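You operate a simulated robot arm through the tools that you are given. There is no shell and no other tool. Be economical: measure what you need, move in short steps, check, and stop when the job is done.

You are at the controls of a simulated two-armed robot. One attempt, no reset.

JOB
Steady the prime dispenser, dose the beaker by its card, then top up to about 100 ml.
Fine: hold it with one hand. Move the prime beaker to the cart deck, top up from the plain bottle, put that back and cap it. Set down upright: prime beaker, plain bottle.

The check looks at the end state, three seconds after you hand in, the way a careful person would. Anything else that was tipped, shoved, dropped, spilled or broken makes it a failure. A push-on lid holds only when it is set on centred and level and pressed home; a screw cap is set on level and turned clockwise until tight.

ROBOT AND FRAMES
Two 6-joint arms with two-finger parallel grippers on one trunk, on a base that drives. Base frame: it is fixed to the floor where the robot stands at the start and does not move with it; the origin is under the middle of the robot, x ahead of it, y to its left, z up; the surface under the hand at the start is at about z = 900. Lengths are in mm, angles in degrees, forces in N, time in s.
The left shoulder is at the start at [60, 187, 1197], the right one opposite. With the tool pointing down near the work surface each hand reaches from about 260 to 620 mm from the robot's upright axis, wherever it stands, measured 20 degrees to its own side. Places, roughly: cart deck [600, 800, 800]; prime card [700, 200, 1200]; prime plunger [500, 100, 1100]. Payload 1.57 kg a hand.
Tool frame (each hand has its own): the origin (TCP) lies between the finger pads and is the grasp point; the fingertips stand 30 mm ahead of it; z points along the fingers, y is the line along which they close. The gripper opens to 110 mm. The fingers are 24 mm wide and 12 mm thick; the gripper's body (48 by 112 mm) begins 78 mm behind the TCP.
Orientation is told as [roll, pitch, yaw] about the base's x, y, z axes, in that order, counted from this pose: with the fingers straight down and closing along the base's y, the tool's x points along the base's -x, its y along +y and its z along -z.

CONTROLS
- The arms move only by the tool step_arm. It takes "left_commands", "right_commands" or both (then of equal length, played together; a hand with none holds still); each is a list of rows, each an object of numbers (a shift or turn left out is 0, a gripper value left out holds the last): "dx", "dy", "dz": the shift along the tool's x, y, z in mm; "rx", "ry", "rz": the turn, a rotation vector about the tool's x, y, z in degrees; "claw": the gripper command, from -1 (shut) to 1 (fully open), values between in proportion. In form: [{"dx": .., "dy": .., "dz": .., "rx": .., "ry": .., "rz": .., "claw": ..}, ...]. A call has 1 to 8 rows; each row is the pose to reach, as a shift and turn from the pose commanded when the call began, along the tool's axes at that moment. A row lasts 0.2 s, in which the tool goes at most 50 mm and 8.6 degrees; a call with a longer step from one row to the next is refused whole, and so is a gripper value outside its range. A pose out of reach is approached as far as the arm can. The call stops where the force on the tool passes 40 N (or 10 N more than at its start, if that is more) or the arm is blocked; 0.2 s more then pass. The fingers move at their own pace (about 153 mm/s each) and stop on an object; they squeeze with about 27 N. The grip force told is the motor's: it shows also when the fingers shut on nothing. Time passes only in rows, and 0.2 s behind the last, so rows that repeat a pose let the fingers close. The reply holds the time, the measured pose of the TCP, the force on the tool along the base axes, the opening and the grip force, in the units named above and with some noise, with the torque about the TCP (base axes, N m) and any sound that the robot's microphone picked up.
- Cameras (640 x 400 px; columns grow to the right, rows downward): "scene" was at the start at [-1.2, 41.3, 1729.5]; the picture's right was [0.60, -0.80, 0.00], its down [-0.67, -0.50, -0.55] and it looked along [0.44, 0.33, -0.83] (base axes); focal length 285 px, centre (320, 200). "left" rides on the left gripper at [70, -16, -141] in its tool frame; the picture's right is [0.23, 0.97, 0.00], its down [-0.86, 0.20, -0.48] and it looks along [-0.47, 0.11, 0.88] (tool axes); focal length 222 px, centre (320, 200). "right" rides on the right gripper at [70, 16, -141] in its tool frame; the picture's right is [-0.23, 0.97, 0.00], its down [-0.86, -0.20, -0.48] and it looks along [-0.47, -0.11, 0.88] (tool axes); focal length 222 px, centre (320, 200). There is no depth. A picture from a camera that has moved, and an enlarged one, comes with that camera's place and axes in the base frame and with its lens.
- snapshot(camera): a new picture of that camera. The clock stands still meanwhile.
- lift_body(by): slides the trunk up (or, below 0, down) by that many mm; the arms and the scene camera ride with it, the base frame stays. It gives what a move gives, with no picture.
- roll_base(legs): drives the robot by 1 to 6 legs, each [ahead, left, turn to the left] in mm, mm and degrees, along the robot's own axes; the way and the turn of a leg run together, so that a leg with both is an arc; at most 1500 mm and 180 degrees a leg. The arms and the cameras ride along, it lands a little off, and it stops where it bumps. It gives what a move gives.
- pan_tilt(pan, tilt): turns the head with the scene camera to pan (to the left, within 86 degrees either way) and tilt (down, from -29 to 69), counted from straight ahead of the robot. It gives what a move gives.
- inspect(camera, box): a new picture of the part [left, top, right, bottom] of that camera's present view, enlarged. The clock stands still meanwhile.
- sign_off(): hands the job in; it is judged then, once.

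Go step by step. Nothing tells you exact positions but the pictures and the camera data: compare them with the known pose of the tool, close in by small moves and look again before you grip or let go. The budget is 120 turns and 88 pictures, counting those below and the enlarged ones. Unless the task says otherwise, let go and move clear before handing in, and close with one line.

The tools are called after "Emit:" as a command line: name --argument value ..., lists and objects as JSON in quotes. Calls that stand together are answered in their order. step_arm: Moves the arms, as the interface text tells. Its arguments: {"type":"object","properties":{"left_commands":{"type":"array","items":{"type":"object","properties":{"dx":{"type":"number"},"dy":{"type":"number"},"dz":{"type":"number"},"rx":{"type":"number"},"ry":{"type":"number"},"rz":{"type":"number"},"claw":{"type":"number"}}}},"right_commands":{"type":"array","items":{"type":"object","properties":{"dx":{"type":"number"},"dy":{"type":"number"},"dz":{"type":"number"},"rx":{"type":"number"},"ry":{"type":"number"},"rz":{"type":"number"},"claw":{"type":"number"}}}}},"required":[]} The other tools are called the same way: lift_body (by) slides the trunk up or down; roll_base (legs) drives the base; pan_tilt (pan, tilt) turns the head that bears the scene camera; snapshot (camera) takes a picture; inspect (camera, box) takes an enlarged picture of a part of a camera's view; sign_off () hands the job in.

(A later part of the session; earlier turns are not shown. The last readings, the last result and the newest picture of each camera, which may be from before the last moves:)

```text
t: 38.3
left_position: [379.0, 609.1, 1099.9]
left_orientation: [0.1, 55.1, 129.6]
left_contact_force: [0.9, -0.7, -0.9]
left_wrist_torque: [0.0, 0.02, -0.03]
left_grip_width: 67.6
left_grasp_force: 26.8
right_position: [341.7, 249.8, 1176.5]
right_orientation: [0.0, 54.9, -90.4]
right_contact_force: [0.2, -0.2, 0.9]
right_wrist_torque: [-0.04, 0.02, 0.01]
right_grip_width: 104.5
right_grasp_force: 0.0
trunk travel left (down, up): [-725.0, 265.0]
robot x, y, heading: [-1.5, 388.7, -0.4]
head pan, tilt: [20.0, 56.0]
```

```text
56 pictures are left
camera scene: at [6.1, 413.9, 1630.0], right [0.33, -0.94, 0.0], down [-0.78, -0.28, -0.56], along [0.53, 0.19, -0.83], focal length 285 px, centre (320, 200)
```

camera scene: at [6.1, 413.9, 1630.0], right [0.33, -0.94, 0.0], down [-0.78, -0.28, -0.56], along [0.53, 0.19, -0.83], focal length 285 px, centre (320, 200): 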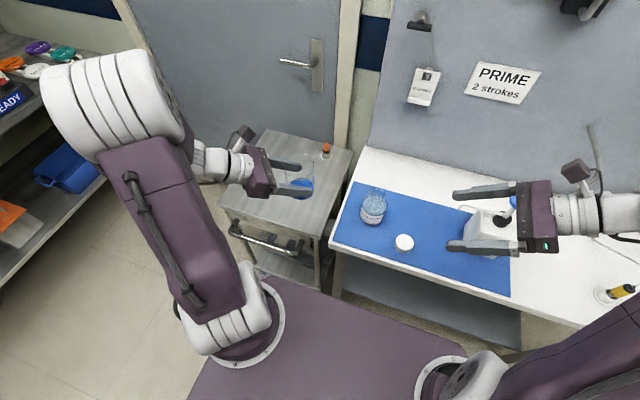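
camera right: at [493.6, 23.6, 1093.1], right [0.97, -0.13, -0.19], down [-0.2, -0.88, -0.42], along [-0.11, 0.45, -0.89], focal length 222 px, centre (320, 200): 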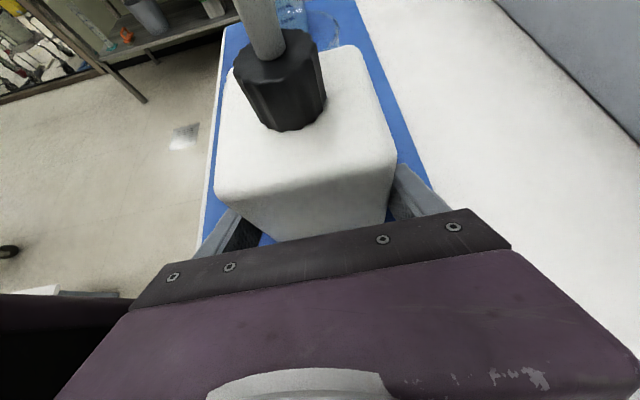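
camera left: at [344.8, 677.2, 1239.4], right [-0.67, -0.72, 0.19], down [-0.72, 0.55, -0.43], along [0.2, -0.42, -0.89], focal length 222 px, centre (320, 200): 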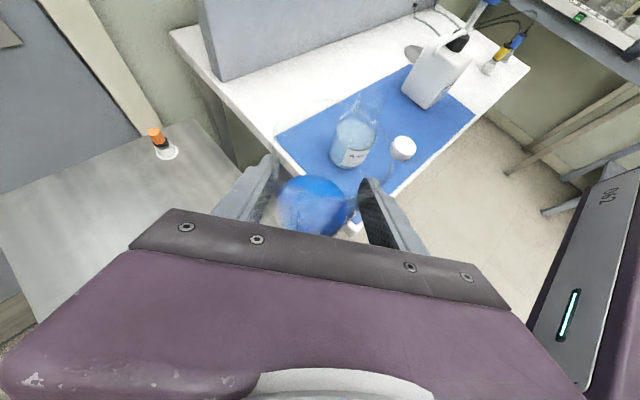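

All clear. I move the beaker over the deck spot and lower it to 20 mm above.

Emit:
step_arm --left_commands '[{"dx": 5, "dy": -39, "dz": 7}, {"dx": 9, "dy": -79, "dz": 13}, {"dx": 14, "dy": -118, "dz": 20}, {"dx": -23, "dy": -118, "dz": 46}, {"dx": -60, "dy": -118, "dz": 72}, {"dx": -97, "dy": -118, "dz": 98}, {"dx": -134, "dy": -118, "dz": 124}, {"dx": -165, "dy": -118, "dz": 146}]'

Emit:
snapshot --camera "left"

Emit:
inspect --camera "scene" --box '[200, 110, 360, 270]'

```text
t: 40.1
left_position: [485.8, 664.7, 879.9]
left_orientation: [0.0, 55.0, 129.5]
left_contact_force: [0.1, -0.1, -0.8]
left_wrist_torque: [-0.01, -0.01, -0.03]
left_grip_width: 67.4
left_grasp_force: 26.5
right_position: [341.6, 250.5, 1175.9]
right_orientation: [0.0, 54.9, -90.4]
right_contact_force: [0.0, -0.4, 0.4]
right_wrist_torque: [-0.01, 0.01, 0.03]
right_grip_width: 104.7
right_grasp_force: 0.0
trunk travel left (down, up): [-725.0, 265.0]
robot x, y, heading: [-3.4, 393.8, -0.5]
head pan, tilt: [20.0, 56.0]
```

```text
55 pictures are left
camera left: at [450.8, 734.0, 1018.6], right [-0.67, -0.72, 0.19], down [-0.72, 0.55, -0.43], along [0.2, -0.42, -0.89], focal length 222 px, centre (320, 200)
```

left: 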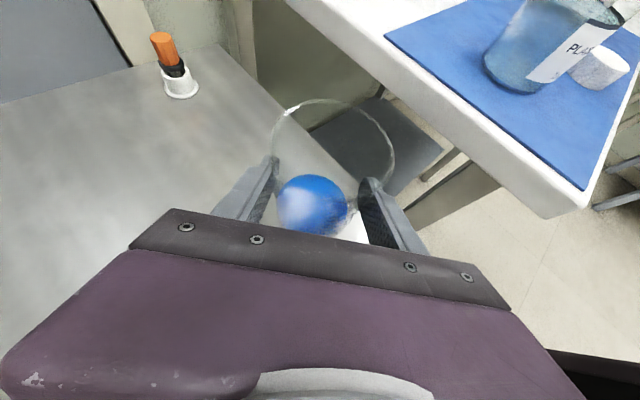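

```text
2.50 times, centred on (280, 190) of scene
camera zoom: at [5.9, 414.8, 1630.0], right [0.33, -0.94, 0.0], down [-0.78, -0.28, -0.56], along [0.53, 0.19, -0.83], focal length 714 px, centre (420, 225)
```

zoom: 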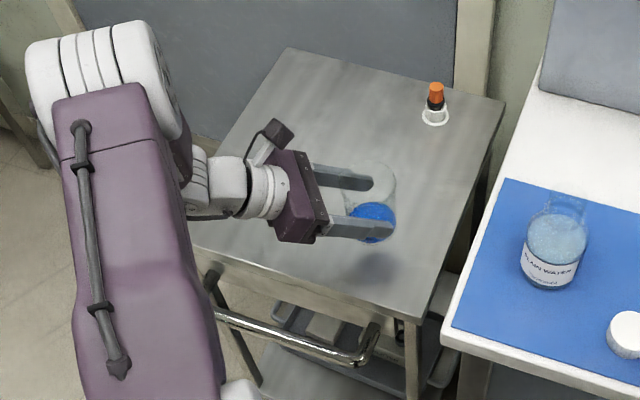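

The beaker hangs about 25 mm above the deck, well inside its edges (edge y 579). Lower gently until contact.

Emit:
step_arm --left_commands '[{"dx": -6.6, "dz": 4.6}, {"dx": -13.1, "dz": 9.2}, {"dx": -15.6, "dz": 10.9}, {"dx": -17.2, "dz": 12.1}, {"dx": -18.8, "dz": 13.2}]'

```text
t: 41.3
left_position: [485.3, 665.0, 858.6]
left_orientation: [0.0, 54.9, 129.4]
left_contact_force: [0.4, -0.2, -0.3]
left_wrist_torque: [-0.01, 0.01, -0.01]
left_grip_width: 67.6
left_grasp_force: 26.8
right_position: [341.1, 249.5, 1177.6]
right_orientation: [0.1, 54.9, -90.3]
right_contact_force: [-0.1, 0.3, 0.4]
right_wrist_torque: [-0.05, 0.0, 0.01]
right_grip_width: 104.5
right_grasp_force: 0.0
trunk travel left (down, up): [-725.0, 265.0]
robot x, y, heading: [-5.9, 390.8, -0.3]
head pan, tilt: [20.0, 56.0]
```

Emit:
step_arm --left_commands '[{"dx": -1.2, "dz": 0.8}, {"dx": -2.4, "dz": 1.7}, {"dx": -3.6, "dz": 2.5}]'

```text
t: 42.1
left_position: [486.7, 665.2, 854.4]
left_orientation: [0.1, 55.0, 129.5]
left_contact_force: [-0.5, -0.5, -0.2]
left_wrist_torque: [0.0, 0.01, 0.0]
left_grip_width: 67.5
left_grasp_force: 27.4
right_position: [340.7, 249.2, 1176.3]
right_orientation: [0.1, 54.8, -90.4]
right_contact_force: [0.1, -0.2, 0.0]
right_wrist_torque: [-0.01, -0.04, -0.01]
right_grip_width: 104.4
right_grasp_force: 0.0
trunk travel left (down, up): [-725.0, 265.0]
robot x, y, heading: [-5.0, 390.4, -0.4]
head pan, tilt: [20.0, 56.0]
```

No contact yet at 854; a little further in small steps.

Emit:
step_arm --left_commands '[{"dx": -1.2, "dz": 0.8}, {"dx": -2.4, "dz": 1.7}, {"dx": -3.2, "dz": 2.3}]'

Emit:
inspect --camera "scene" --box '[260, 160, 320, 210]'

```text
t: 42.9
left_position: [485.6, 663.5, 850.9]
left_orientation: [0.0, 54.9, 129.5]
left_contact_force: [-0.5, 0.5, -1.1]
left_wrist_torque: [0.01, -0.01, 0.0]
left_grip_width: 67.5
left_grasp_force: 26.5
right_position: [341.3, 248.9, 1177.4]
right_orientation: [0.1, 54.9, -90.4]
right_contact_force: [-0.3, 0.2, -0.1]
right_wrist_torque: [-0.01, 0.01, 0.0]
right_grip_width: 104.7
right_grasp_force: 0.1
trunk travel left (down, up): [-725.0, 265.0]
robot x, y, heading: [-4.5, 393.5, -0.5]
head pan, tilt: [20.0, 56.0]
```

```text
8.00 times, centred on (290, 185) of scene
camera zoom: at [5.3, 414.0, 1630.0], right [0.33, -0.94, 0.0], down [-0.78, -0.28, -0.56], along [0.53, 0.19, -0.83], focal length 2283 px, centre (560, 320)
```

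zoom: 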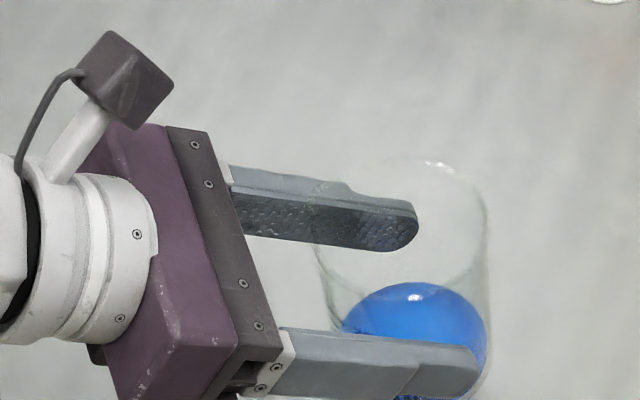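

Emit:
step_arm --left_commands '[{"dx": -1.2, "dz": 0.8}, {"dx": -2.4, "dz": 1.7}, {"dx": -3.6, "dz": 2.5}]'

Emit:
step_arm --left_commands '[{"dx": -0.8, "dz": 0.6}, {"dx": -1.6, "dz": 1.1}]'

```text
t: 43.7
left_position: [486.8, 663.6, 846.3]
left_orientation: [0.0, 54.9, 129.5]
left_contact_force: [0.3, -0.1, -0.6]
left_wrist_torque: [0.01, 0.0, 0.01]
left_grip_width: 67.2
left_grasp_force: 27.1
right_position: [341.3, 248.6, 1176.2]
right_orientation: [0.0, 54.9, -90.4]
right_contact_force: [0.3, 0.5, -0.4]
right_wrist_torque: [0.0, 0.0, 0.0]
right_grip_width: 104.5
right_grasp_force: 0.1
trunk travel left (down, up): [-725.0, 265.0]
robot x, y, heading: [-8.0, 395.6, -0.5]
head pan, tilt: [20.0, 56.0]
```

```text
t: 44.3
left_position: [486.2, 664.9, 843.8]
left_orientation: [0.0, 55.0, 129.4]
left_contact_force: [0.1, -0.4, -0.2]
left_wrist_torque: [0.02, 0.03, 0.0]
left_grip_width: 67.1
left_grasp_force: 26.5
right_position: [340.4, 249.4, 1176.4]
right_orientation: [0.1, 54.9, -90.4]
right_contact_force: [0.4, 0.4, 0.1]
right_wrist_torque: [-0.02, 0.0, -0.01]
right_grip_width: 104.6
right_grasp_force: 0.1
trunk travel left (down, up): [-725.0, 265.0]
robot x, y, heading: [-1.4, 390.5, -0.2]
head pan, tilt: [20.0, 56.0]
```

Triangulating the orange-capped bottle's foot gives a deck height nearer 770. I keep lowering in small steps.

Emit:
step_arm --left_commands '[{"dx": -1.6, "dz": 1.1}, {"dx": -3.3, "dz": 2.3}, {"dx": -4.9, "dz": 3.4}, {"dx": -6.6, "dz": 4.6}]'

Emit:
step_arm --left_commands '[{"dx": -1.6, "dz": 1.1}, {"dx": -3.3, "dz": 2.3}]'

Emit:
inspect --camera "scene" --box '[260, 160, 320, 210]'

```text
t: 45.3
left_position: [486.5, 664.0, 837.4]
left_orientation: [0.0, 55.1, 129.6]
left_contact_force: [0.1, -0.7, -1.5]
left_wrist_torque: [0.07, 0.04, -0.03]
left_grip_width: 67.5
left_grasp_force: 27.0
right_position: [342.7, 249.1, 1176.6]
right_orientation: [0.1, 55.0, -90.3]
right_contact_force: [0.0, -0.3, -0.5]
right_wrist_torque: [-0.03, -0.03, 0.02]
right_grip_width: 104.6
right_grasp_force: 0.1
trunk travel left (down, up): [-725.0, 265.0]
robot x, y, heading: [-5.9, 391.3, -0.6]
head pan, tilt: [20.0, 56.0]
```

```text
t: 45.9
left_position: [485.7, 665.1, 831.2]
left_orientation: [0.0, 55.0, 129.5]
left_contact_force: [-1.2, 0.0, -1.2]
left_wrist_torque: [0.04, 0.01, -0.02]
left_grip_width: 67.5
left_grasp_force: 26.6
right_position: [340.6, 249.7, 1177.6]
right_orientation: [0.0, 54.9, -90.4]
right_contact_force: [0.1, 0.2, 0.1]
right_wrist_torque: [0.0, 0.0, -0.01]
right_grip_width: 104.3
right_grasp_force: 0.0
trunk travel left (down, up): [-725.0, 265.0]
robot x, y, heading: [-4.8, 391.6, -0.3]
head pan, tilt: [20.0, 56.0]
```

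```text
8.00 times, centred on (290, 185) of scene
camera zoom: at [5.3, 414.1, 1630.0], right [0.33, -0.94, 0.0], down [-0.78, -0.28, -0.56], along [0.53, 0.19, -0.83], focal length 2283 px, centre (560, 320)
```

zoom: 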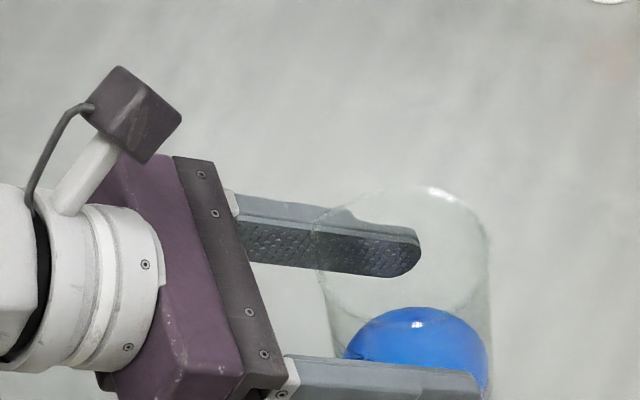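

Emit:
step_arm --left_commands '[{"dx": -1.2, "dz": 0.8}, {"dx": -2.4, "dz": 1.7}]'

Emit:
step_arm --left_commands '[{"dx": -1.2, "dz": 0.8}, {"dx": -2.4, "dz": 1.7}]'

Emit:
step_arm --left_commands '[{"dx": -1.2, "dz": 0.8}, {"dx": -2.4, "dz": 1.7}]'

```text
t: 46.5
left_position: [485.7, 665.0, 829.7]
left_orientation: [0.1, 55.0, 129.6]
left_contact_force: [0.0, 1.3, -1.0]
left_wrist_torque: [0.02, -0.01, -0.01]
left_grip_width: 67.2
left_grasp_force: 26.7
right_position: [341.5, 249.0, 1177.6]
right_orientation: [0.1, 54.8, -90.4]
right_contact_force: [0.3, -0.2, -0.2]
right_wrist_torque: [0.03, -0.02, -0.02]
right_grip_width: 104.4
right_grasp_force: 0.1
trunk travel left (down, up): [-725.0, 265.0]
robot x, y, heading: [-3.1, 390.8, -0.5]
head pan, tilt: [20.0, 56.0]
```

```text
t: 47.1
left_position: [484.9, 662.9, 825.0]
left_orientation: [0.0, 55.0, 129.4]
left_contact_force: [-0.2, 0.5, -1.3]
left_wrist_torque: [0.01, 0.0, -0.02]
left_grip_width: 67.1
left_grasp_force: 27.5
right_position: [340.6, 249.5, 1176.9]
right_orientation: [0.1, 54.9, -90.4]
right_contact_force: [-0.6, 0.2, 0.0]
right_wrist_torque: [-0.02, 0.0, 0.0]
right_grip_width: 104.6
right_grasp_force: 0.1
trunk travel left (down, up): [-725.0, 265.0]
robot x, y, heading: [-4.4, 391.2, -0.7]
head pan, tilt: [20.0, 56.0]
```

```text
t: 47.7
left_position: [485.6, 665.0, 824.4]
left_orientation: [0.0, 55.0, 129.4]
left_contact_force: [-0.6, 0.0, -0.4]
left_wrist_torque: [-0.01, 0.02, -0.03]
left_grip_width: 67.4
left_grasp_force: 27.1
right_position: [340.7, 249.3, 1176.7]
right_orientation: [0.1, 54.9, -90.4]
right_contact_force: [-0.1, -0.3, 0.3]
right_wrist_torque: [0.02, 0.02, 0.0]
right_grip_width: 104.4
right_grasp_force: 0.1
trunk travel left (down, up): [-725.0, 265.0]
robot x, y, heading: [-2.2, 386.5, -0.5]
head pan, tilt: [20.0, 56.0]
```

Emit:
inspect --camera "left" --box '[100, 20, 420, 260]'

Emit:
step_arm --left_commands '[{"dx": -1.2, "dz": 0.8}, {"dx": -2.4, "dz": 1.7}]'

Emit:
step_arm --left_commands '[{"dx": -1.2, "dz": 0.8}, {"dx": -2.4, "dz": 1.7}]'

```text
1.67 times, centred on (260, 140) of left
camera zoom: at [451.5, 732.5, 962.6], right [-0.67, -0.72, 0.19], down [-0.72, 0.55, -0.43], along [0.2, -0.42, -0.89], focal length 370 px, centre (420, 300)
```

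zoom: 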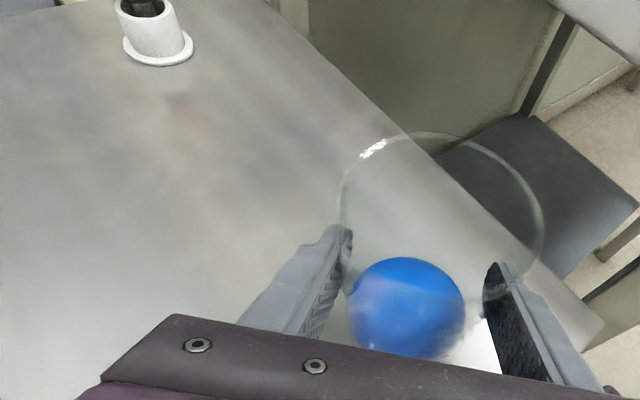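

```text
t: 48.3
left_position: [486.7, 664.3, 822.7]
left_orientation: [-0.3, 55.1, 129.2]
left_contact_force: [2.1, -1.6, 14.0]
left_wrist_torque: [0.22, -0.1, 0.02]
left_grip_width: 67.4
left_grasp_force: 26.9
right_position: [339.4, 248.1, 1177.6]
right_orientation: [0.2, 55.0, -90.3]
right_contact_force: [-0.6, 0.9, -0.7]
right_wrist_torque: [0.01, 0.01, -0.01]
right_grip_width: 104.4
right_grasp_force: 0.0
trunk travel left (down, up): [-725.0, 265.0]
robot x, y, heading: [-4.6, 390.9, -0.6]
head pan, tilt: [20.0, 56.0]
```

```text
t: 48.9
left_position: [484.1, 664.2, 819.5]
left_orientation: [-0.2, 55.0, 129.3]
left_contact_force: [3.9, -1.3, 20.7]
left_wrist_torque: [-0.27, -0.09, 0.05]
left_grip_width: 67.4
left_grasp_force: 27.0
right_position: [339.4, 249.3, 1178.1]
right_orientation: [0.2, 55.1, -90.3]
right_contact_force: [-0.1, -0.6, -0.8]
right_wrist_torque: [0.02, 0.0, -0.01]
right_grip_width: 104.7
right_grasp_force: 0.0
trunk travel left (down, up): [-725.0, 265.0]
robot x, y, heading: [-4.5, 389.2, -0.5]
head pan, tilt: [20.0, 56.0]
```

Contact at z about 822 (deck about 767). I ease off 3 mm, open, and withdraw along the fingers.

Emit:
step_arm --left_commands '[{"dx": 2.2, "dz": -1.5}, {"dx": 2.2, "dz": -1.5, "claw": 0.1}, {"dx": 2.2, "dz": -1.5, "claw": 0.6}, {"dx": 2.2, "dz": -1.5, "claw": 0.75}, {"dx": 2.2, "dz": -40, "claw": 0.75}, {"dx": 2.2, "dz": -85, "claw": 0.75}, {"dx": 2.2, "dz": -130, "claw": 0.75}]'

Emit:
inspect --camera "scene" --box '[240, 130, 340, 220]'

Emit:
inspect --camera "scene" --box '[320, 160, 440, 260]'

```text
t: 50.5
left_position: [417.5, 745.8, 895.6]
left_orientation: [0.1, 55.1, 129.6]
left_contact_force: [-0.7, -0.4, 0.0]
left_wrist_torque: [-0.03, -0.03, 0.01]
left_grip_width: 96.3
left_grasp_force: 0.1
right_position: [340.9, 249.9, 1177.4]
right_orientation: [0.2, 54.9, -90.2]
right_contact_force: [-0.4, 0.0, 0.1]
right_wrist_torque: [0.02, 0.0, -0.01]
right_grip_width: 104.5
right_grasp_force: 0.1
trunk travel left (down, up): [-725.0, 265.0]
robot x, y, heading: [-1.3, 390.4, -0.4]
head pan, tilt: [20.0, 56.0]
```

```text
4.44 times, centred on (290, 175) of scene
camera zoom: at [4.0, 414.3, 1630.0], right [0.33, -0.94, 0.0], down [-0.78, -0.28, -0.56], along [0.53, 0.19, -0.83], focal length 1268 px, centre (453, 311)
```

zoom: 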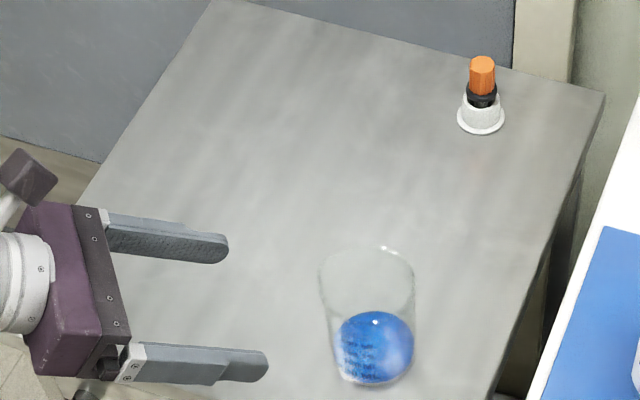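

```text
4.00 times, centred on (380, 210) of scene
camera zoom: at [4.0, 414.3, 1630.0], right [0.33, -0.94, 0.0], down [-0.78, -0.28, -0.56], along [0.53, 0.19, -0.83], focal length 1142 px, centre (80, 160)
```

zoom: 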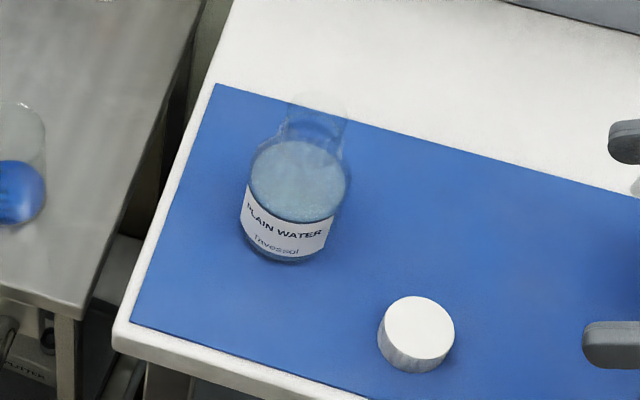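

The beaker stands upright on the deck, and the water bottle (about (457, 411), 75 mm wide, 155 mm tall) is open with its cap at (398, 313). I raise the left hand, move it toward the bottle, and turn it to point forward with a 15° slope; the right hand backs off a bit.

Emit:
step_arm --left_commands '[{"dx": 41, "dz": -28.5}, {"dx": 82, "dz": -57}, {"dx": 105, "dy": 33, "dz": -59}, {"dx": 128, "dy": 66, "dz": -61.4}, {"dx": 151, "dy": 99, "dz": -63.6}, {"dx": 174, "dy": 132, "dz": -65.8}, {"dx": 197, "dy": 165, "dz": -68}]' --right_commands '[{"dz": -12}, {"dz": -24}, {"dz": -36}, {"dz": -48}, {"dz": -60}, {"dz": -72}, {"dz": -84}]'

Emit:
step_arm --left_commands '[{"rx": 6.5, "ry": 2.67, "rz": -3.03}, {"rx": 13, "ry": 5.34, "rz": -6.06}, {"rx": 19.5, "ry": 8.01, "rz": -9.09}, {"rx": 26, "ry": 10.68, "rz": -12.12}, {"rx": 32.5, "ry": 13.35, "rz": -15.15}, {"rx": 39, "ry": 16.02, "rz": -18.18}, {"rx": 45.5, "ry": 18.7, "rz": -21.2}]'

Emit:
snapshot --camera "left"

```text
t: 52.1
left_position: [327.3, 596.1, 1094.3]
left_orientation: [-0.1, 54.9, 129.3]
left_contact_force: [-0.6, -0.2, -0.8]
left_wrist_torque: [0.03, 0.0, 0.01]
left_grip_width: 96.7
left_grasp_force: 0.0
right_position: [338.3, 178.3, 1224.9]
right_orientation: [0.3, 55.0, -90.3]
right_contact_force: [-0.1, -0.2, 0.1]
right_wrist_torque: [0.05, -0.05, 0.0]
right_grip_width: 104.6
right_grasp_force: 0.0
trunk travel left (down, up): [-725.0, 265.0]
robot x, y, heading: [-7.4, 389.2, -0.4]
head pan, tilt: [20.0, 56.0]
```

```text
t: 53.7
left_position: [383.0, 689.3, 966.6]
left_orientation: [-1.2, 75.0, 178.4]
left_contact_force: [-0.5, -0.3, -1.0]
left_wrist_torque: [0.02, -0.1, 0.06]
left_grip_width: 96.5
left_grasp_force: 0.1
left hand out of reach, approached as far as the arm can: row 1, 2, 3, 4, 5, 6, 7
right_position: [340.8, 183.4, 1223.1]
right_orientation: [-0.1, 54.9, -90.5]
right_contact_force: [0.1, 0.9, 0.0]
right_wrist_torque: [-0.05, 0.0, -0.01]
right_grip_width: 104.4
right_grasp_force: 0.0
trunk travel left (down, up): [-725.0, 265.0]
robot x, y, heading: [-4.5, 392.1, -0.5]
head pan, tilt: [20.0, 56.0]
```

```text
48 pictures are left
camera left: at [264.7, 705.6, 1070.3], right [0.05, -0.98, 0.21], down [-0.68, -0.19, -0.7], along [0.73, -0.11, -0.68], focal length 222 px, centre (320, 200)
```

left: 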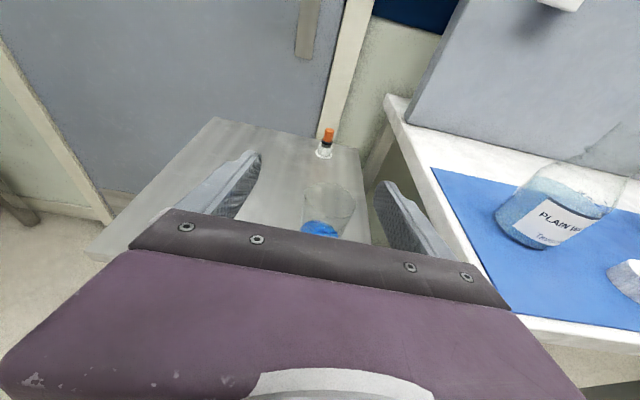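

Pointing forward this close in is out of reach, so the hand went aside (touching nothing). I back the base off 100 mm to gain room and see where the arm stands.

Emit:
roll_base --legs '[[-100, 0, 0]]'

Emit:
step_arm --left_commands '[{"dz": 30}, {"dz": 60}, {"dz": 90}]'

```text
t: 54.9
left_position: [278.2, 687.8, 966.5]
left_orientation: [-0.1, 75.0, 179.2]
left_contact_force: [-0.6, -0.1, 1.0]
left_wrist_torque: [0.0, -0.01, 0.0]
left_grip_width: 96.0
left_grasp_force: 0.0
right_position: [236.9, 182.8, 1224.2]
right_orientation: [0.0, 54.9, -90.4]
right_contact_force: [-0.5, -1.0, 0.4]
right_wrist_torque: [-0.02, -0.02, 0.0]
right_grip_width: 104.6
right_grasp_force: 0.0
trunk travel left (down, up): [-725.0, 265.0]
robot x, y, heading: [-111.3, 394.4, -0.5]
head pan, tilt: [20.0, 56.0]
```

```text
t: 55.7
left_position: [362.2, 685.8, 944.6]
left_orientation: [0.0, 75.0, 179.5]
left_contact_force: [-0.4, 0.2, 0.2]
left_wrist_torque: [-0.05, 0.0, 0.01]
left_grip_width: 96.0
left_grasp_force: 0.1
right_position: [236.5, 182.5, 1224.9]
right_orientation: [0.1, 54.9, -90.4]
right_contact_force: [-0.1, 0.1, -0.2]
right_wrist_torque: [-0.01, 0.0, -0.03]
right_grip_width: 104.6
right_grasp_force: 0.2
trunk travel left (down, up): [-725.0, 265.0]
robot x, y, heading: [-105.4, 393.3, -0.5]
head pan, tilt: [20.0, 56.0]
```

The hand is now oriented right. I raise it and move across to in front of the bottle.

Emit:
step_arm --left_commands '[{"dx": 43, "dz": -12}, {"dx": 77, "dz": -21, "dy": 30}, {"dx": 77, "dz": -21, "dy": 75}, {"dx": 77, "dz": -21, "dy": 120}, {"dx": 77, "dz": -21, "dy": 165}, {"dx": 77, "dz": -21, "dy": 210}, {"dx": 77, "dz": -21, "dy": 250}, {"dx": 77, "dz": -21, "dy": 275}]'

Emit:
snapshot --camera "left"

Emit:
snapshot --camera "scene"

```text
t: 57.5
left_position: [366.0, 623.8, 1010.7]
left_orientation: [0.1, 75.1, 179.2]
left_contact_force: [-0.4, 0.8, -0.5]
left_wrist_torque: [-0.02, 0.01, 0.03]
left_grip_width: 96.2
left_grasp_force: 0.2
left hand out of reach, approached as far as the arm can: row 3, 4, 5, 6, 7, 8
right_position: [235.6, 182.4, 1225.2]
right_orientation: [0.1, 54.8, -90.3]
right_contact_force: [0.0, 0.0, -0.2]
right_wrist_torque: [-0.01, -0.01, 0.0]
right_grip_width: 104.4
right_grasp_force: 0.0
trunk travel left (down, up): [-725.0, 265.0]
robot x, y, heading: [-105.3, 388.3, -0.5]
head pan, tilt: [20.0, 56.0]
```

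```text
47 pictures are left
camera left: at [247.8, 641.3, 1115.1], right [0.04, -0.97, 0.22], down [-0.68, -0.19, -0.7], along [0.73, -0.12, -0.68], focal length 222 px, centre (320, 200)
```

left: 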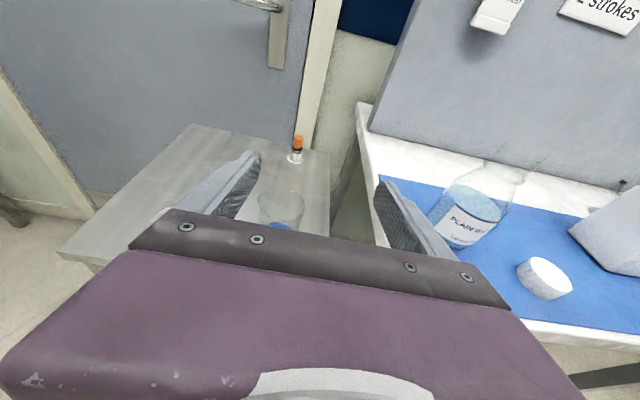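

```text
46 pictures are left
camera scene: at [-97.6, 414.4, 1630.0], right [0.33, -0.94, 0.0], down [-0.78, -0.28, -0.56], along [0.53, 0.19, -0.83], focal length 285 px, centre (320, 200)
```

scene: 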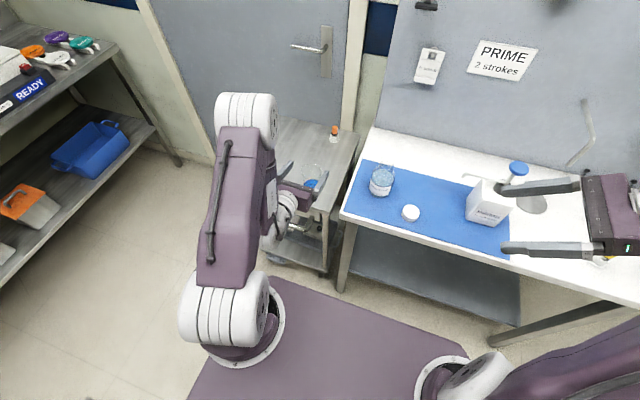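

Pointing forward works only outboard of the left shoulder, so I drive the base right by about 213 mm, which brings the hand right in front of the bottle.

Emit:
roll_base --legs '[[0, -213, 0.5]]'

Emit:
snapshot --camera "left"

Emit:
snapshot --camera "scene"

```text
t: 59.2
left_position: [362.2, 407.4, 1011.5]
left_orientation: [0.3, 75.1, 179.8]
left_contact_force: [-0.3, -0.3, 0.9]
left_wrist_torque: [0.03, 0.01, -0.01]
left_grip_width: 96.3
left_grasp_force: 0.1
right_position: [238.6, -34.5, 1224.0]
right_orientation: [0.1, 54.9, -89.9]
right_contact_force: [-0.2, 0.7, 0.6]
right_wrist_torque: [0.0, -0.01, 0.0]
right_grip_width: 104.5
right_grasp_force: 0.0
trunk travel left (down, up): [-725.0, 265.0]
robot x, y, heading: [-108.3, 170.0, -0.1]
head pan, tilt: [20.0, 56.0]
```

```text
45 pictures are left
camera left: at [244.5, 423.5, 1115.0], right [0.05, -0.97, 0.22], down [-0.68, -0.2, -0.7], along [0.73, -0.11, -0.68], focal length 222 px, centre (320, 200)
```

left: 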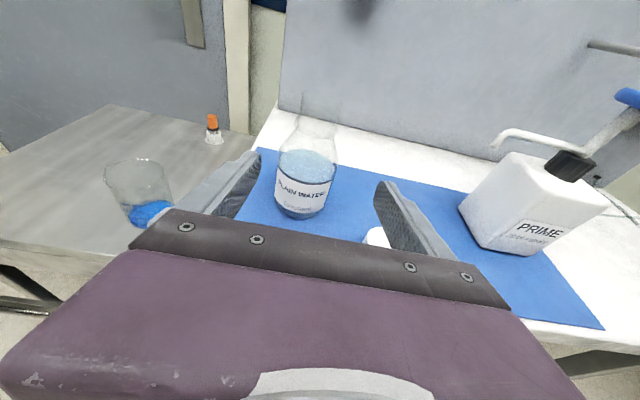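

```text
44 pictures are left
camera scene: at [-99.2, 194.0, 1630.0], right [0.34, -0.94, 0.0], down [-0.78, -0.28, -0.56], along [0.53, 0.19, -0.83], focal length 285 px, centre (320, 200)
```

scene: 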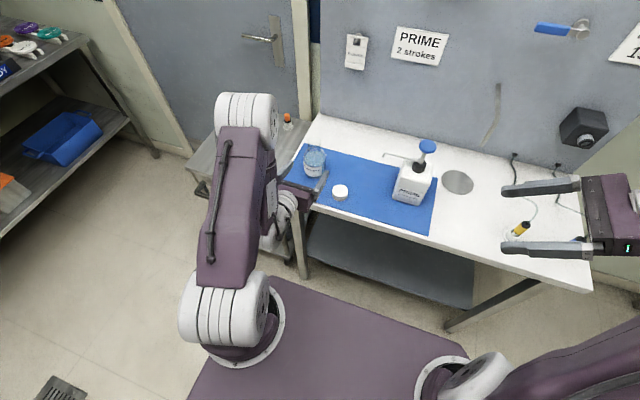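

The bottle is centred at about (453, 412), 5 mm left of the tool line. I align, advance, and close on its body.

Emit:
step_arm --left_commands '[{"dx": -29, "dy": -4.6}, {"dx": -29, "dy": -4.6, "dz": 35}, {"dx": -29, "dy": -4.6, "dz": 68}, {"dx": -29, "dy": -4.6, "dz": 95}]'

Emit:
snapshot --camera "left"

```text
t: 60.2
left_position: [446.0, 425.7, 956.2]
left_orientation: [0.9, 75.2, 180.0]
left_contact_force: [0.0, 0.6, -0.9]
left_wrist_torque: [-0.01, 0.01, -0.02]
left_grip_width: 96.0
left_grasp_force: 0.0
left hand out of reach, approached as far as the arm can: row 3, 4
right_position: [237.4, -35.2, 1223.2]
right_orientation: [0.0, 54.9, -89.9]
right_contact_force: [-0.6, 0.2, 0.3]
right_wrist_torque: [0.03, 0.0, 0.02]
right_grip_width: 104.6
right_grasp_force: 0.0
trunk travel left (down, up): [-725.0, 265.0]
robot x, y, heading: [-105.0, 167.1, 0.0]
head pan, tilt: [20.0, 56.0]
```

```text
43 pictures are left
camera left: at [329.2, 444.8, 1060.2], right [0.04, -0.97, 0.22], down [-0.68, -0.19, -0.7], along [0.73, -0.12, -0.68], focal length 222 px, centre (320, 200)
```

left: 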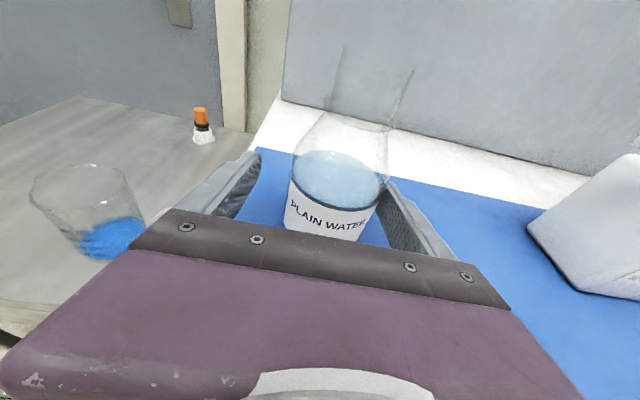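

The arm hit a reach limit and sits 14 mm left of centre (no contact). I shift the base right 14 mm to centre it.

Emit:
roll_base --legs '[[0, -14, 0]]'

Emit:
snapshot --camera "left"

```text
t: 60.9
left_position: [445.1, 413.7, 955.7]
left_orientation: [1.4, 75.2, -179.5]
left_contact_force: [-0.6, -0.9, 0.0]
left_wrist_torque: [0.02, 0.02, -0.02]
left_grip_width: 96.0
left_grasp_force: 0.1
right_position: [236.7, -46.9, 1225.0]
right_orientation: [0.1, 54.8, -89.8]
right_contact_force: [0.3, 0.7, 0.0]
right_wrist_torque: [-0.04, 0.01, 0.02]
right_grip_width: 104.5
right_grasp_force: 0.0
trunk travel left (down, up): [-725.0, 265.0]
robot x, y, heading: [-111.1, 155.7, -0.1]
head pan, tilt: [20.0, 56.0]
```

```text
42 pictures are left
camera left: at [328.2, 432.7, 1060.0], right [0.04, -0.97, 0.23], down [-0.68, -0.19, -0.7], along [0.73, -0.12, -0.67], focal length 222 px, centre (320, 200)
```

left: 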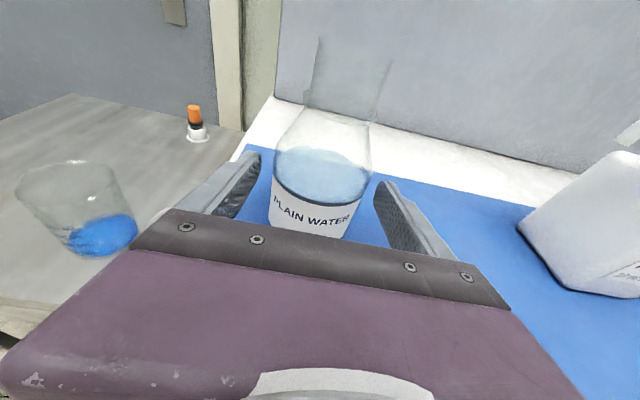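

Centred now. Close on the bottle.

Emit:
step_arm --left_commands '[{"claw": 0.5}, {"claw": 0.4}, {"claw": 0.3}, {"claw": 0.2}, {"claw": -0.2}, {"claw": -1}, {"claw": -1}]'

Emit:
step_arm --left_commands '[{"dx": 5, "dz": -1.3}, {"dx": 12, "dz": -3}, {"dx": 20, "dz": -5}]'

Emit:
snapshot --camera "left"

```text
t: 62.5
left_position: [446.2, 412.0, 956.8]
left_orientation: [0.7, 75.2, 179.8]
left_contact_force: [-0.3, -0.8, -0.9]
left_wrist_torque: [0.02, -0.06, -0.02]
left_grip_width: 69.3
left_grasp_force: 26.5
right_position: [237.4, -49.7, 1226.3]
right_orientation: [0.0, 54.8, -89.8]
right_contact_force: [0.9, 0.2, 0.5]
right_wrist_torque: [0.02, -0.01, -0.01]
right_grip_width: 104.7
right_grasp_force: 0.0
trunk travel left (down, up): [-725.0, 265.0]
robot x, y, heading: [-110.7, 155.3, 0.1]
head pan, tilt: [20.0, 56.0]
```

```text
t: 63.3
left_position: [446.8, 411.1, 976.7]
left_orientation: [0.8, 75.1, 179.8]
left_contact_force: [-0.7, -0.4, -4.2]
left_wrist_torque: [-0.01, 0.09, 0.0]
left_grip_width: 69.2
left_grasp_force: 27.4
right_position: [238.5, -48.9, 1225.1]
right_orientation: [0.0, 54.9, -89.9]
right_contact_force: [0.4, 0.4, 0.7]
right_wrist_torque: [-0.02, 0.01, -0.02]
right_grip_width: 104.6
right_grasp_force: 0.2
trunk travel left (down, up): [-725.0, 265.0]
robot x, y, heading: [-110.5, 158.3, -0.1]
head pan, tilt: [20.0, 56.0]
```

```text
41 pictures are left
camera left: at [328.8, 430.1, 1081.2], right [0.04, -0.97, 0.22], down [-0.69, -0.19, -0.7], along [0.73, -0.12, -0.68], focal length 222 px, centre (320, 200)
```

left: 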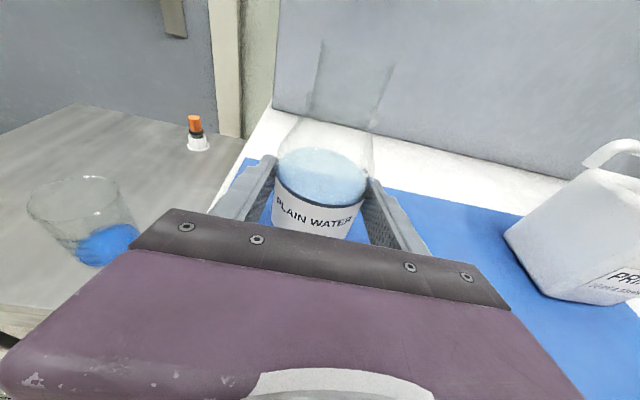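

The bottle is in hand (about 4 N). I carry it upright to beside the beaker, TCP about (506, 562), and turn the head to watch.

Emit:
step_arm --left_commands '[{"dx": 6, "dy": -20, "dz": 3}, {"dx": 10, "dy": -60, "dz": 20}, {"dx": 14, "dy": -100, "dz": 38}, {"dx": 15.3, "dy": -135, "dz": 52}, {"dx": 15.3, "dy": -151, "dz": 57}]'

Emit:
pan_tilt --pan 40 --tilt 50

Emit:
snapshot --camera "scene"

Emit:
snapshot --camera "left"

```text
t: 64.5
left_position: [503.6, 562.2, 977.1]
left_orientation: [0.8, 75.1, 179.9]
left_contact_force: [-0.4, -0.1, -4.4]
left_wrist_torque: [0.03, 0.05, 0.01]
left_grip_width: 69.1
left_grasp_force: 26.6
right_position: [237.2, -49.3, 1225.0]
right_orientation: [0.0, 54.9, -89.8]
right_contact_force: [-1.0, -0.5, -0.5]
right_wrist_torque: [-0.03, 0.01, 0.02]
right_grip_width: 104.3
right_grasp_force: 0.1
trunk travel left (down, up): [-725.0, 265.0]
robot x, y, heading: [-111.5, 155.6, -0.3]
head pan, tilt: [20.0, 56.0]
```

```text
t: 65.4
left_position: [504.7, 561.7, 977.3]
left_orientation: [0.8, 75.2, 179.9]
left_contact_force: [-0.3, -0.1, -4.9]
left_wrist_torque: [0.01, 0.05, 0.0]
left_grip_width: 69.1
left_grasp_force: 26.3
right_position: [237.6, -49.4, 1223.9]
right_orientation: [0.0, 54.9, -89.9]
right_contact_force: [-0.9, 0.4, 0.4]
right_wrist_torque: [0.0, -0.03, 0.02]
right_grip_width: 104.5
right_grasp_force: 0.0
trunk travel left (down, up): [-725.0, 265.0]
robot x, y, heading: [-108.5, 156.1, 0.2]
head pan, tilt: [40.0, 50.0]
```

```text
40 pictures are left
camera scene: at [-106.0, 204.3, 1637.7], right [0.64, -0.77, 0.0], down [-0.59, -0.49, -0.64], along [0.49, 0.41, -0.77], focal length 285 px, centre (320, 200)
```

scene: 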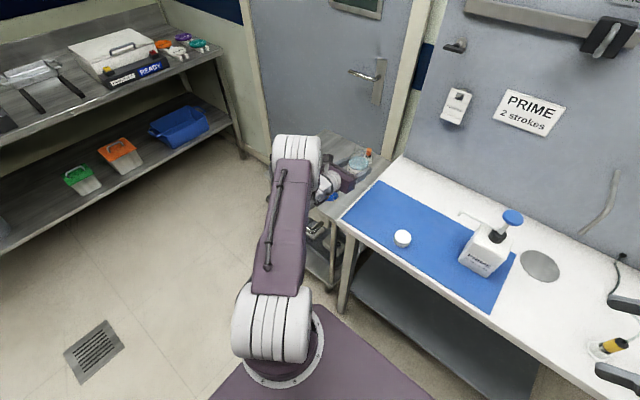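

```text
39 pictures are left
camera left: at [386.8, 580.4, 1080.4], right [0.04, -0.97, 0.22], down [-0.68, -0.19, -0.7], along [0.73, -0.12, -0.68], focal length 222 px, centre (320, 200)
```

left: 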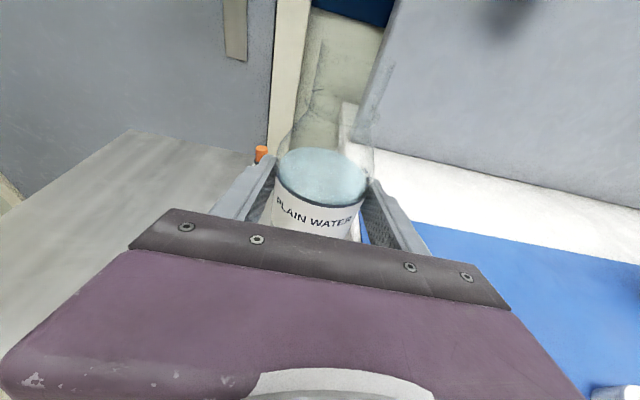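

I tilt the bottle toward the beaker to about 43° (no pouring expected yet), and look.

Emit:
step_arm --left_commands '[{"rz": -8.5}, {"rz": -17}, {"rz": -25.5}, {"rz": -34}, {"rz": -42.5}]'

Emit:
snapshot --camera "left"

Emit:
inspect --camera "scene" --box '[290, 120, 410, 220]'

```text
t: 66.6
left_position: [508.8, 562.5, 976.3]
left_orientation: [68.8, 45.1, -106.4]
left_contact_force: [0.0, -1.5, -4.2]
left_wrist_torque: [-0.02, 0.05, -0.03]
left_grip_width: 69.1
left_grasp_force: 26.8
right_position: [236.7, -50.0, 1223.9]
right_orientation: [0.0, 54.9, -89.9]
right_contact_force: [-1.3, -0.2, 0.2]
right_wrist_torque: [-0.01, 0.0, 0.0]
right_grip_width: 104.7
right_grasp_force: 0.1
trunk travel left (down, up): [-725.0, 265.0]
robot x, y, heading: [-112.5, 156.3, 0.2]
head pan, tilt: [40.0, 50.0]
```

```text
38 pictures are left
camera left: at [383.2, 623.7, 1051.7], right [0.2, -0.56, 0.8], down [-0.6, -0.72, -0.35], along [0.77, -0.41, -0.48], focal length 222 px, centre (320, 200)
```

left: 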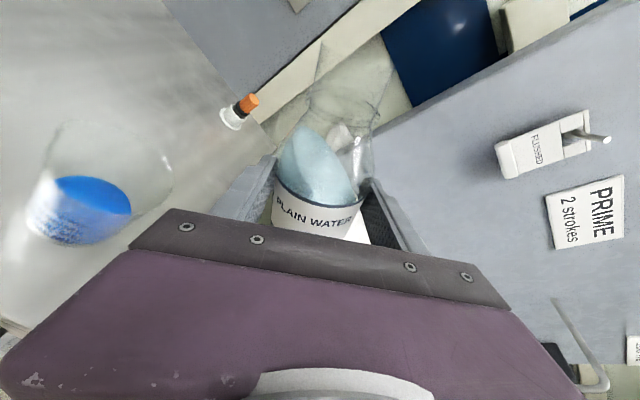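

```text
4.00 times, centred on (350, 170) of scene
camera zoom: at [-106.0, 204.5, 1637.7], right [0.64, -0.77, 0.0], down [-0.59, -0.49, -0.64], along [0.49, 0.41, -0.77], focal length 1142 px, centre (200, 320)
```

zoom: 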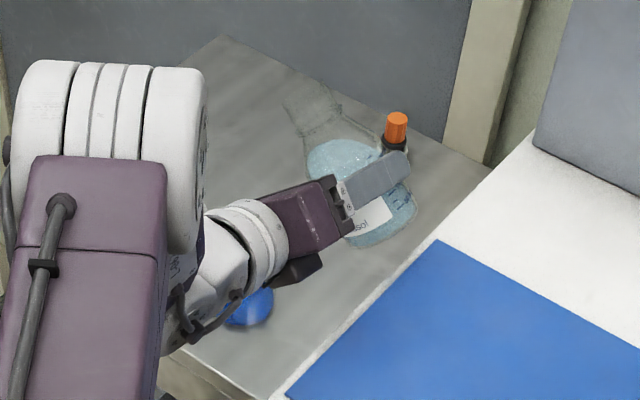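

The left camera sees the beaker well, and the mouth is heading for it. I lower 58 mm, then tilt to about 58°.

Emit:
step_arm --left_commands '[{"dx": -20, "dy": -19, "dz": 7.5}, {"dx": -41.3, "dy": -37.9, "dz": 15}, {"dx": -41.3, "dy": -37.9, "dz": 15, "rz": -8}, {"dx": -41.3, "dy": -37.9, "dz": 15, "rz": -15.5}]'

Emit:
snapshot --camera "left"

```text
t: 67.6
left_position: [508.8, 564.6, 917.4]
left_orientation: [72.7, 30.4, -99.8]
left_contact_force: [-0.4, 12.2, -2.1]
left_wrist_torque: [0.04, 0.04, -0.05]
left_grip_width: 69.4
left_grasp_force: 26.7
right_position: [237.0, -48.5, 1223.9]
right_orientation: [0.0, 54.8, -89.7]
right_contact_force: [0.1, 0.0, -0.3]
right_wrist_torque: [0.03, 0.02, 0.0]
right_grip_width: 104.5
right_grasp_force: 0.1
trunk travel left (down, up): [-725.0, 265.0]
robot x, y, heading: [-106.6, 158.9, 0.2]
head pan, tilt: [40.0, 50.0]
```

```text
36 pictures are left
camera left: at [379.9, 634.0, 976.0], right [0.24, -0.32, 0.92], down [-0.55, -0.82, -0.15], along [0.8, -0.47, -0.37], focal length 222 px, centre (320, 200)
```

left: 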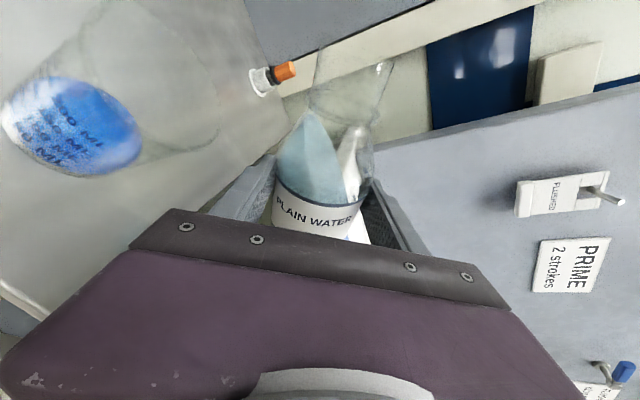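

The hand feels 12 N sideways: the bottle's foot is touching the table's edge. I raise by 28 mm at once.

Emit:
step_arm --left_commands '[{"dx": 7.2, "dy": 11.5, "dz": -3.6}, {"dx": 14.3, "dy": 22.9, "dz": -7.3}]'

Emit:
snapshot --camera "left"

Emit:
snapshot --camera "scene"

```text
t: 68.2
left_position: [509.4, 562.4, 945.2]
left_orientation: [72.6, 30.5, -100.2]
left_contact_force: [-0.1, -0.6, -4.5]
left_wrist_torque: [-0.04, 0.03, -0.02]
left_grip_width: 69.0
left_grasp_force: 27.3
right_position: [237.7, -50.5, 1225.1]
right_orientation: [0.2, 54.9, -89.8]
right_contact_force: [0.2, -0.2, -1.5]
right_wrist_torque: [-0.02, 0.03, 0.0]
right_grip_width: 104.4
right_grasp_force: 0.1
trunk travel left (down, up): [-725.0, 265.0]
robot x, y, heading: [-108.3, 155.9, -0.1]
head pan, tilt: [40.0, 50.0]
```

```text
35 pictures are left
camera left: at [380.4, 632.5, 1003.4], right [0.24, -0.32, 0.92], down [-0.55, -0.82, -0.15], along [0.8, -0.47, -0.37], focal length 222 px, centre (320, 200)
```

left: 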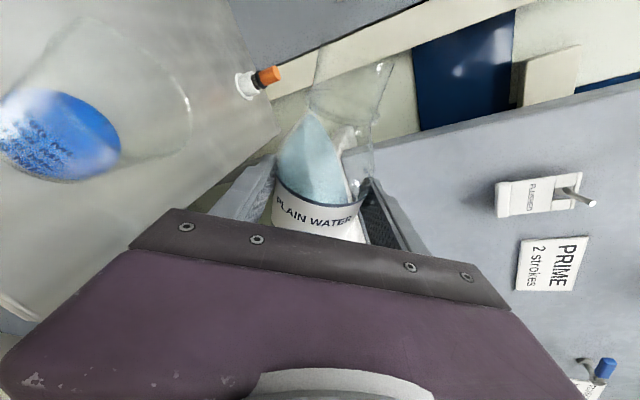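

```text
34 pictures are left
camera scene: at [-106.5, 205.0, 1637.7], right [0.64, -0.77, 0.0], down [-0.59, -0.49, -0.64], along [0.49, 0.41, -0.77], focal length 285 px, centre (320, 200)
```

scene: 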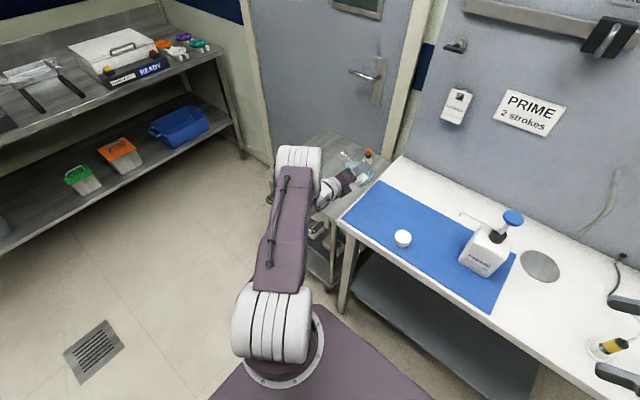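

Clear again (weight 4.5 N, nothing moved). Now tilt on in small steps, watching the beaker.

Emit:
step_arm --left_commands '[{"rz": -2}, {"rz": -4}, {"rz": -6}, {"rz": -6}]'

Emit:
snapshot --camera "left"

```text
t: 69.2
left_position: [507.7, 563.2, 946.3]
left_orientation: [73.6, 24.8, -98.0]
left_contact_force: [-0.9, -0.3, -5.0]
left_wrist_torque: [-0.02, 0.06, 0.02]
left_grip_width: 69.3
left_grasp_force: 27.2
right_position: [236.9, -50.6, 1225.2]
right_orientation: [-0.1, 54.9, -89.9]
right_contact_force: [-0.3, -0.5, 0.1]
right_wrist_torque: [-0.02, -0.04, -0.01]
right_grip_width: 104.3
right_grasp_force: 0.1
trunk travel left (down, up): [-725.0, 265.0]
robot x, y, heading: [-106.5, 157.6, -0.0]
head pan, tilt: [40.0, 50.0]
```

```text
33 pictures are left
camera left: at [377.9, 634.9, 998.1], right [0.25, -0.22, 0.94], down [-0.53, -0.85, -0.06], along [0.81, -0.48, -0.33], focal length 222 px, centre (320, 200)
```

left: 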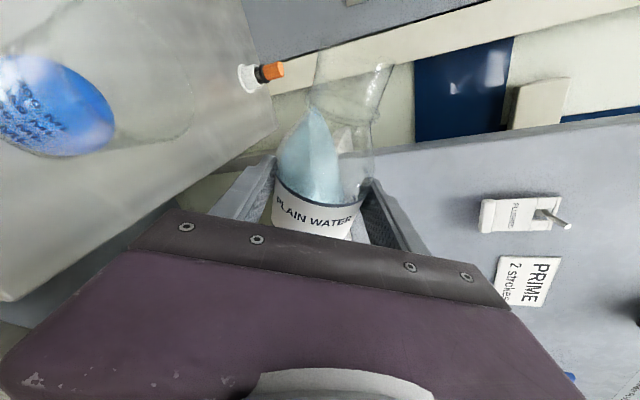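

Not pouring yet. Tilt to 70°.

Emit:
step_arm --left_commands '[{"rz": -2}, {"rz": -4}, {"rz": -6}, {"rz": -6}]'

Emit:
snapshot --camera "left"

Emit:
inspect --camera "scene" --box '[300, 120, 400, 220]'

```text
t: 70.2
left_position: [508.3, 561.7, 947.1]
left_orientation: [74.3, 19.1, -96.2]
left_contact_force: [0.5, -1.1, -3.3]
left_wrist_torque: [-0.02, 0.06, -0.04]
left_grip_width: 69.1
left_grasp_force: 26.5
right_position: [237.0, -51.1, 1224.0]
right_orientation: [-0.1, 54.9, -89.9]
right_contact_force: [0.2, -0.3, 0.6]
right_wrist_torque: [0.05, 0.0, 0.0]
right_grip_width: 104.8
right_grasp_force: 0.1
trunk travel left (down, up): [-725.0, 265.0]
robot x, y, heading: [-107.2, 157.9, 0.1]
head pan, tilt: [40.0, 50.0]
```

```text
32 pictures are left
camera left: at [376.1, 635.4, 991.4], right [0.25, -0.12, 0.96], down [-0.5, -0.86, 0.03], along [0.83, -0.49, -0.28], focal length 222 px, centre (320, 200)
```

left: 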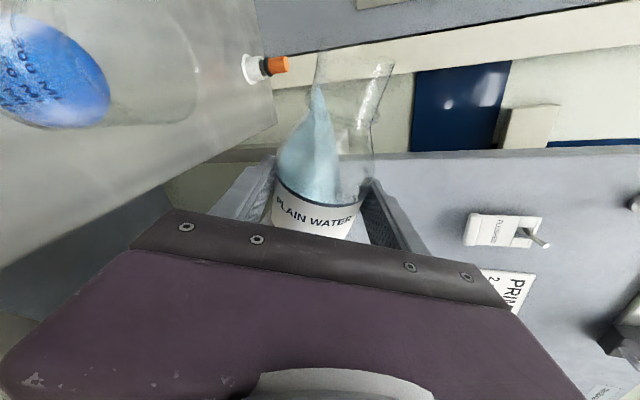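

```text
4.00 times, centred on (350, 170) of scene
camera zoom: at [-106.0, 204.5, 1637.7], right [0.64, -0.77, 0.0], down [-0.59, -0.49, -0.64], along [0.49, 0.41, -0.77], focal length 1142 px, centre (200, 320)
```

zoom: 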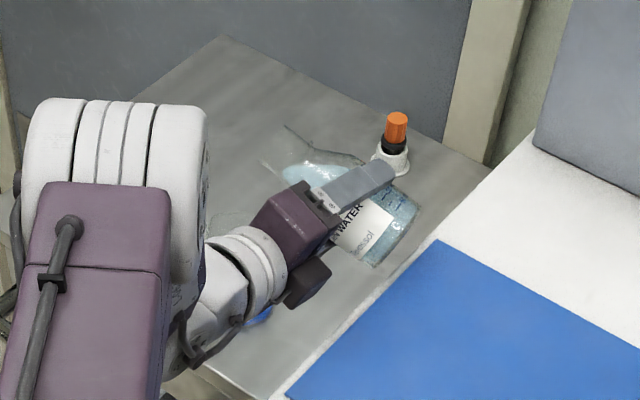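

Water is half-way up the neck. Tilt 2° more with a short hold.

Emit:
step_arm --left_commands '[{"rz": -1.5}, {"rz": -3}, {"rz": -3}]'

Emit:
snapshot --camera "left"

```text
t: 71.0
left_position: [508.2, 561.7, 947.0]
left_orientation: [74.5, 16.3, -95.4]
left_contact_force: [0.1, 0.1, -4.3]
left_wrist_torque: [-0.01, 0.05, -0.01]
left_grip_width: 69.7
left_grasp_force: 27.0
right_position: [237.6, -49.9, 1224.8]
right_orientation: [0.0, 54.9, -89.9]
right_contact_force: [-0.3, 0.5, -1.0]
right_wrist_torque: [0.0, -0.01, -0.02]
right_grip_width: 104.6
right_grasp_force: 0.0
trunk travel left (down, up): [-725.0, 265.0]
robot x, y, heading: [-111.7, 152.9, -0.1]
head pan, tilt: [40.0, 50.0]
```

```text
30 pictures are left
camera left: at [375.0, 635.6, 987.9], right [0.25, -0.07, 0.96], down [-0.49, -0.87, 0.07], along [0.83, -0.49, -0.25], focal length 222 px, centre (320, 200)
```

left: 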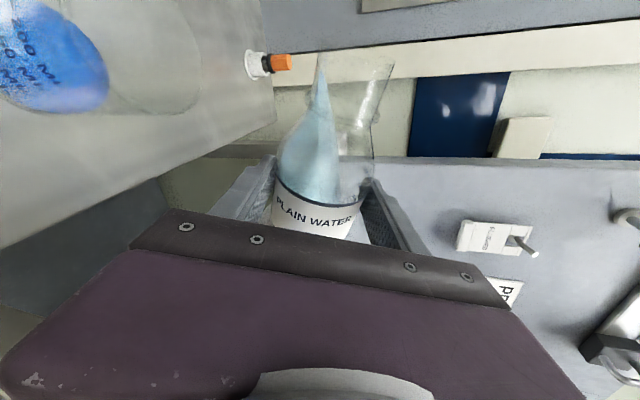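

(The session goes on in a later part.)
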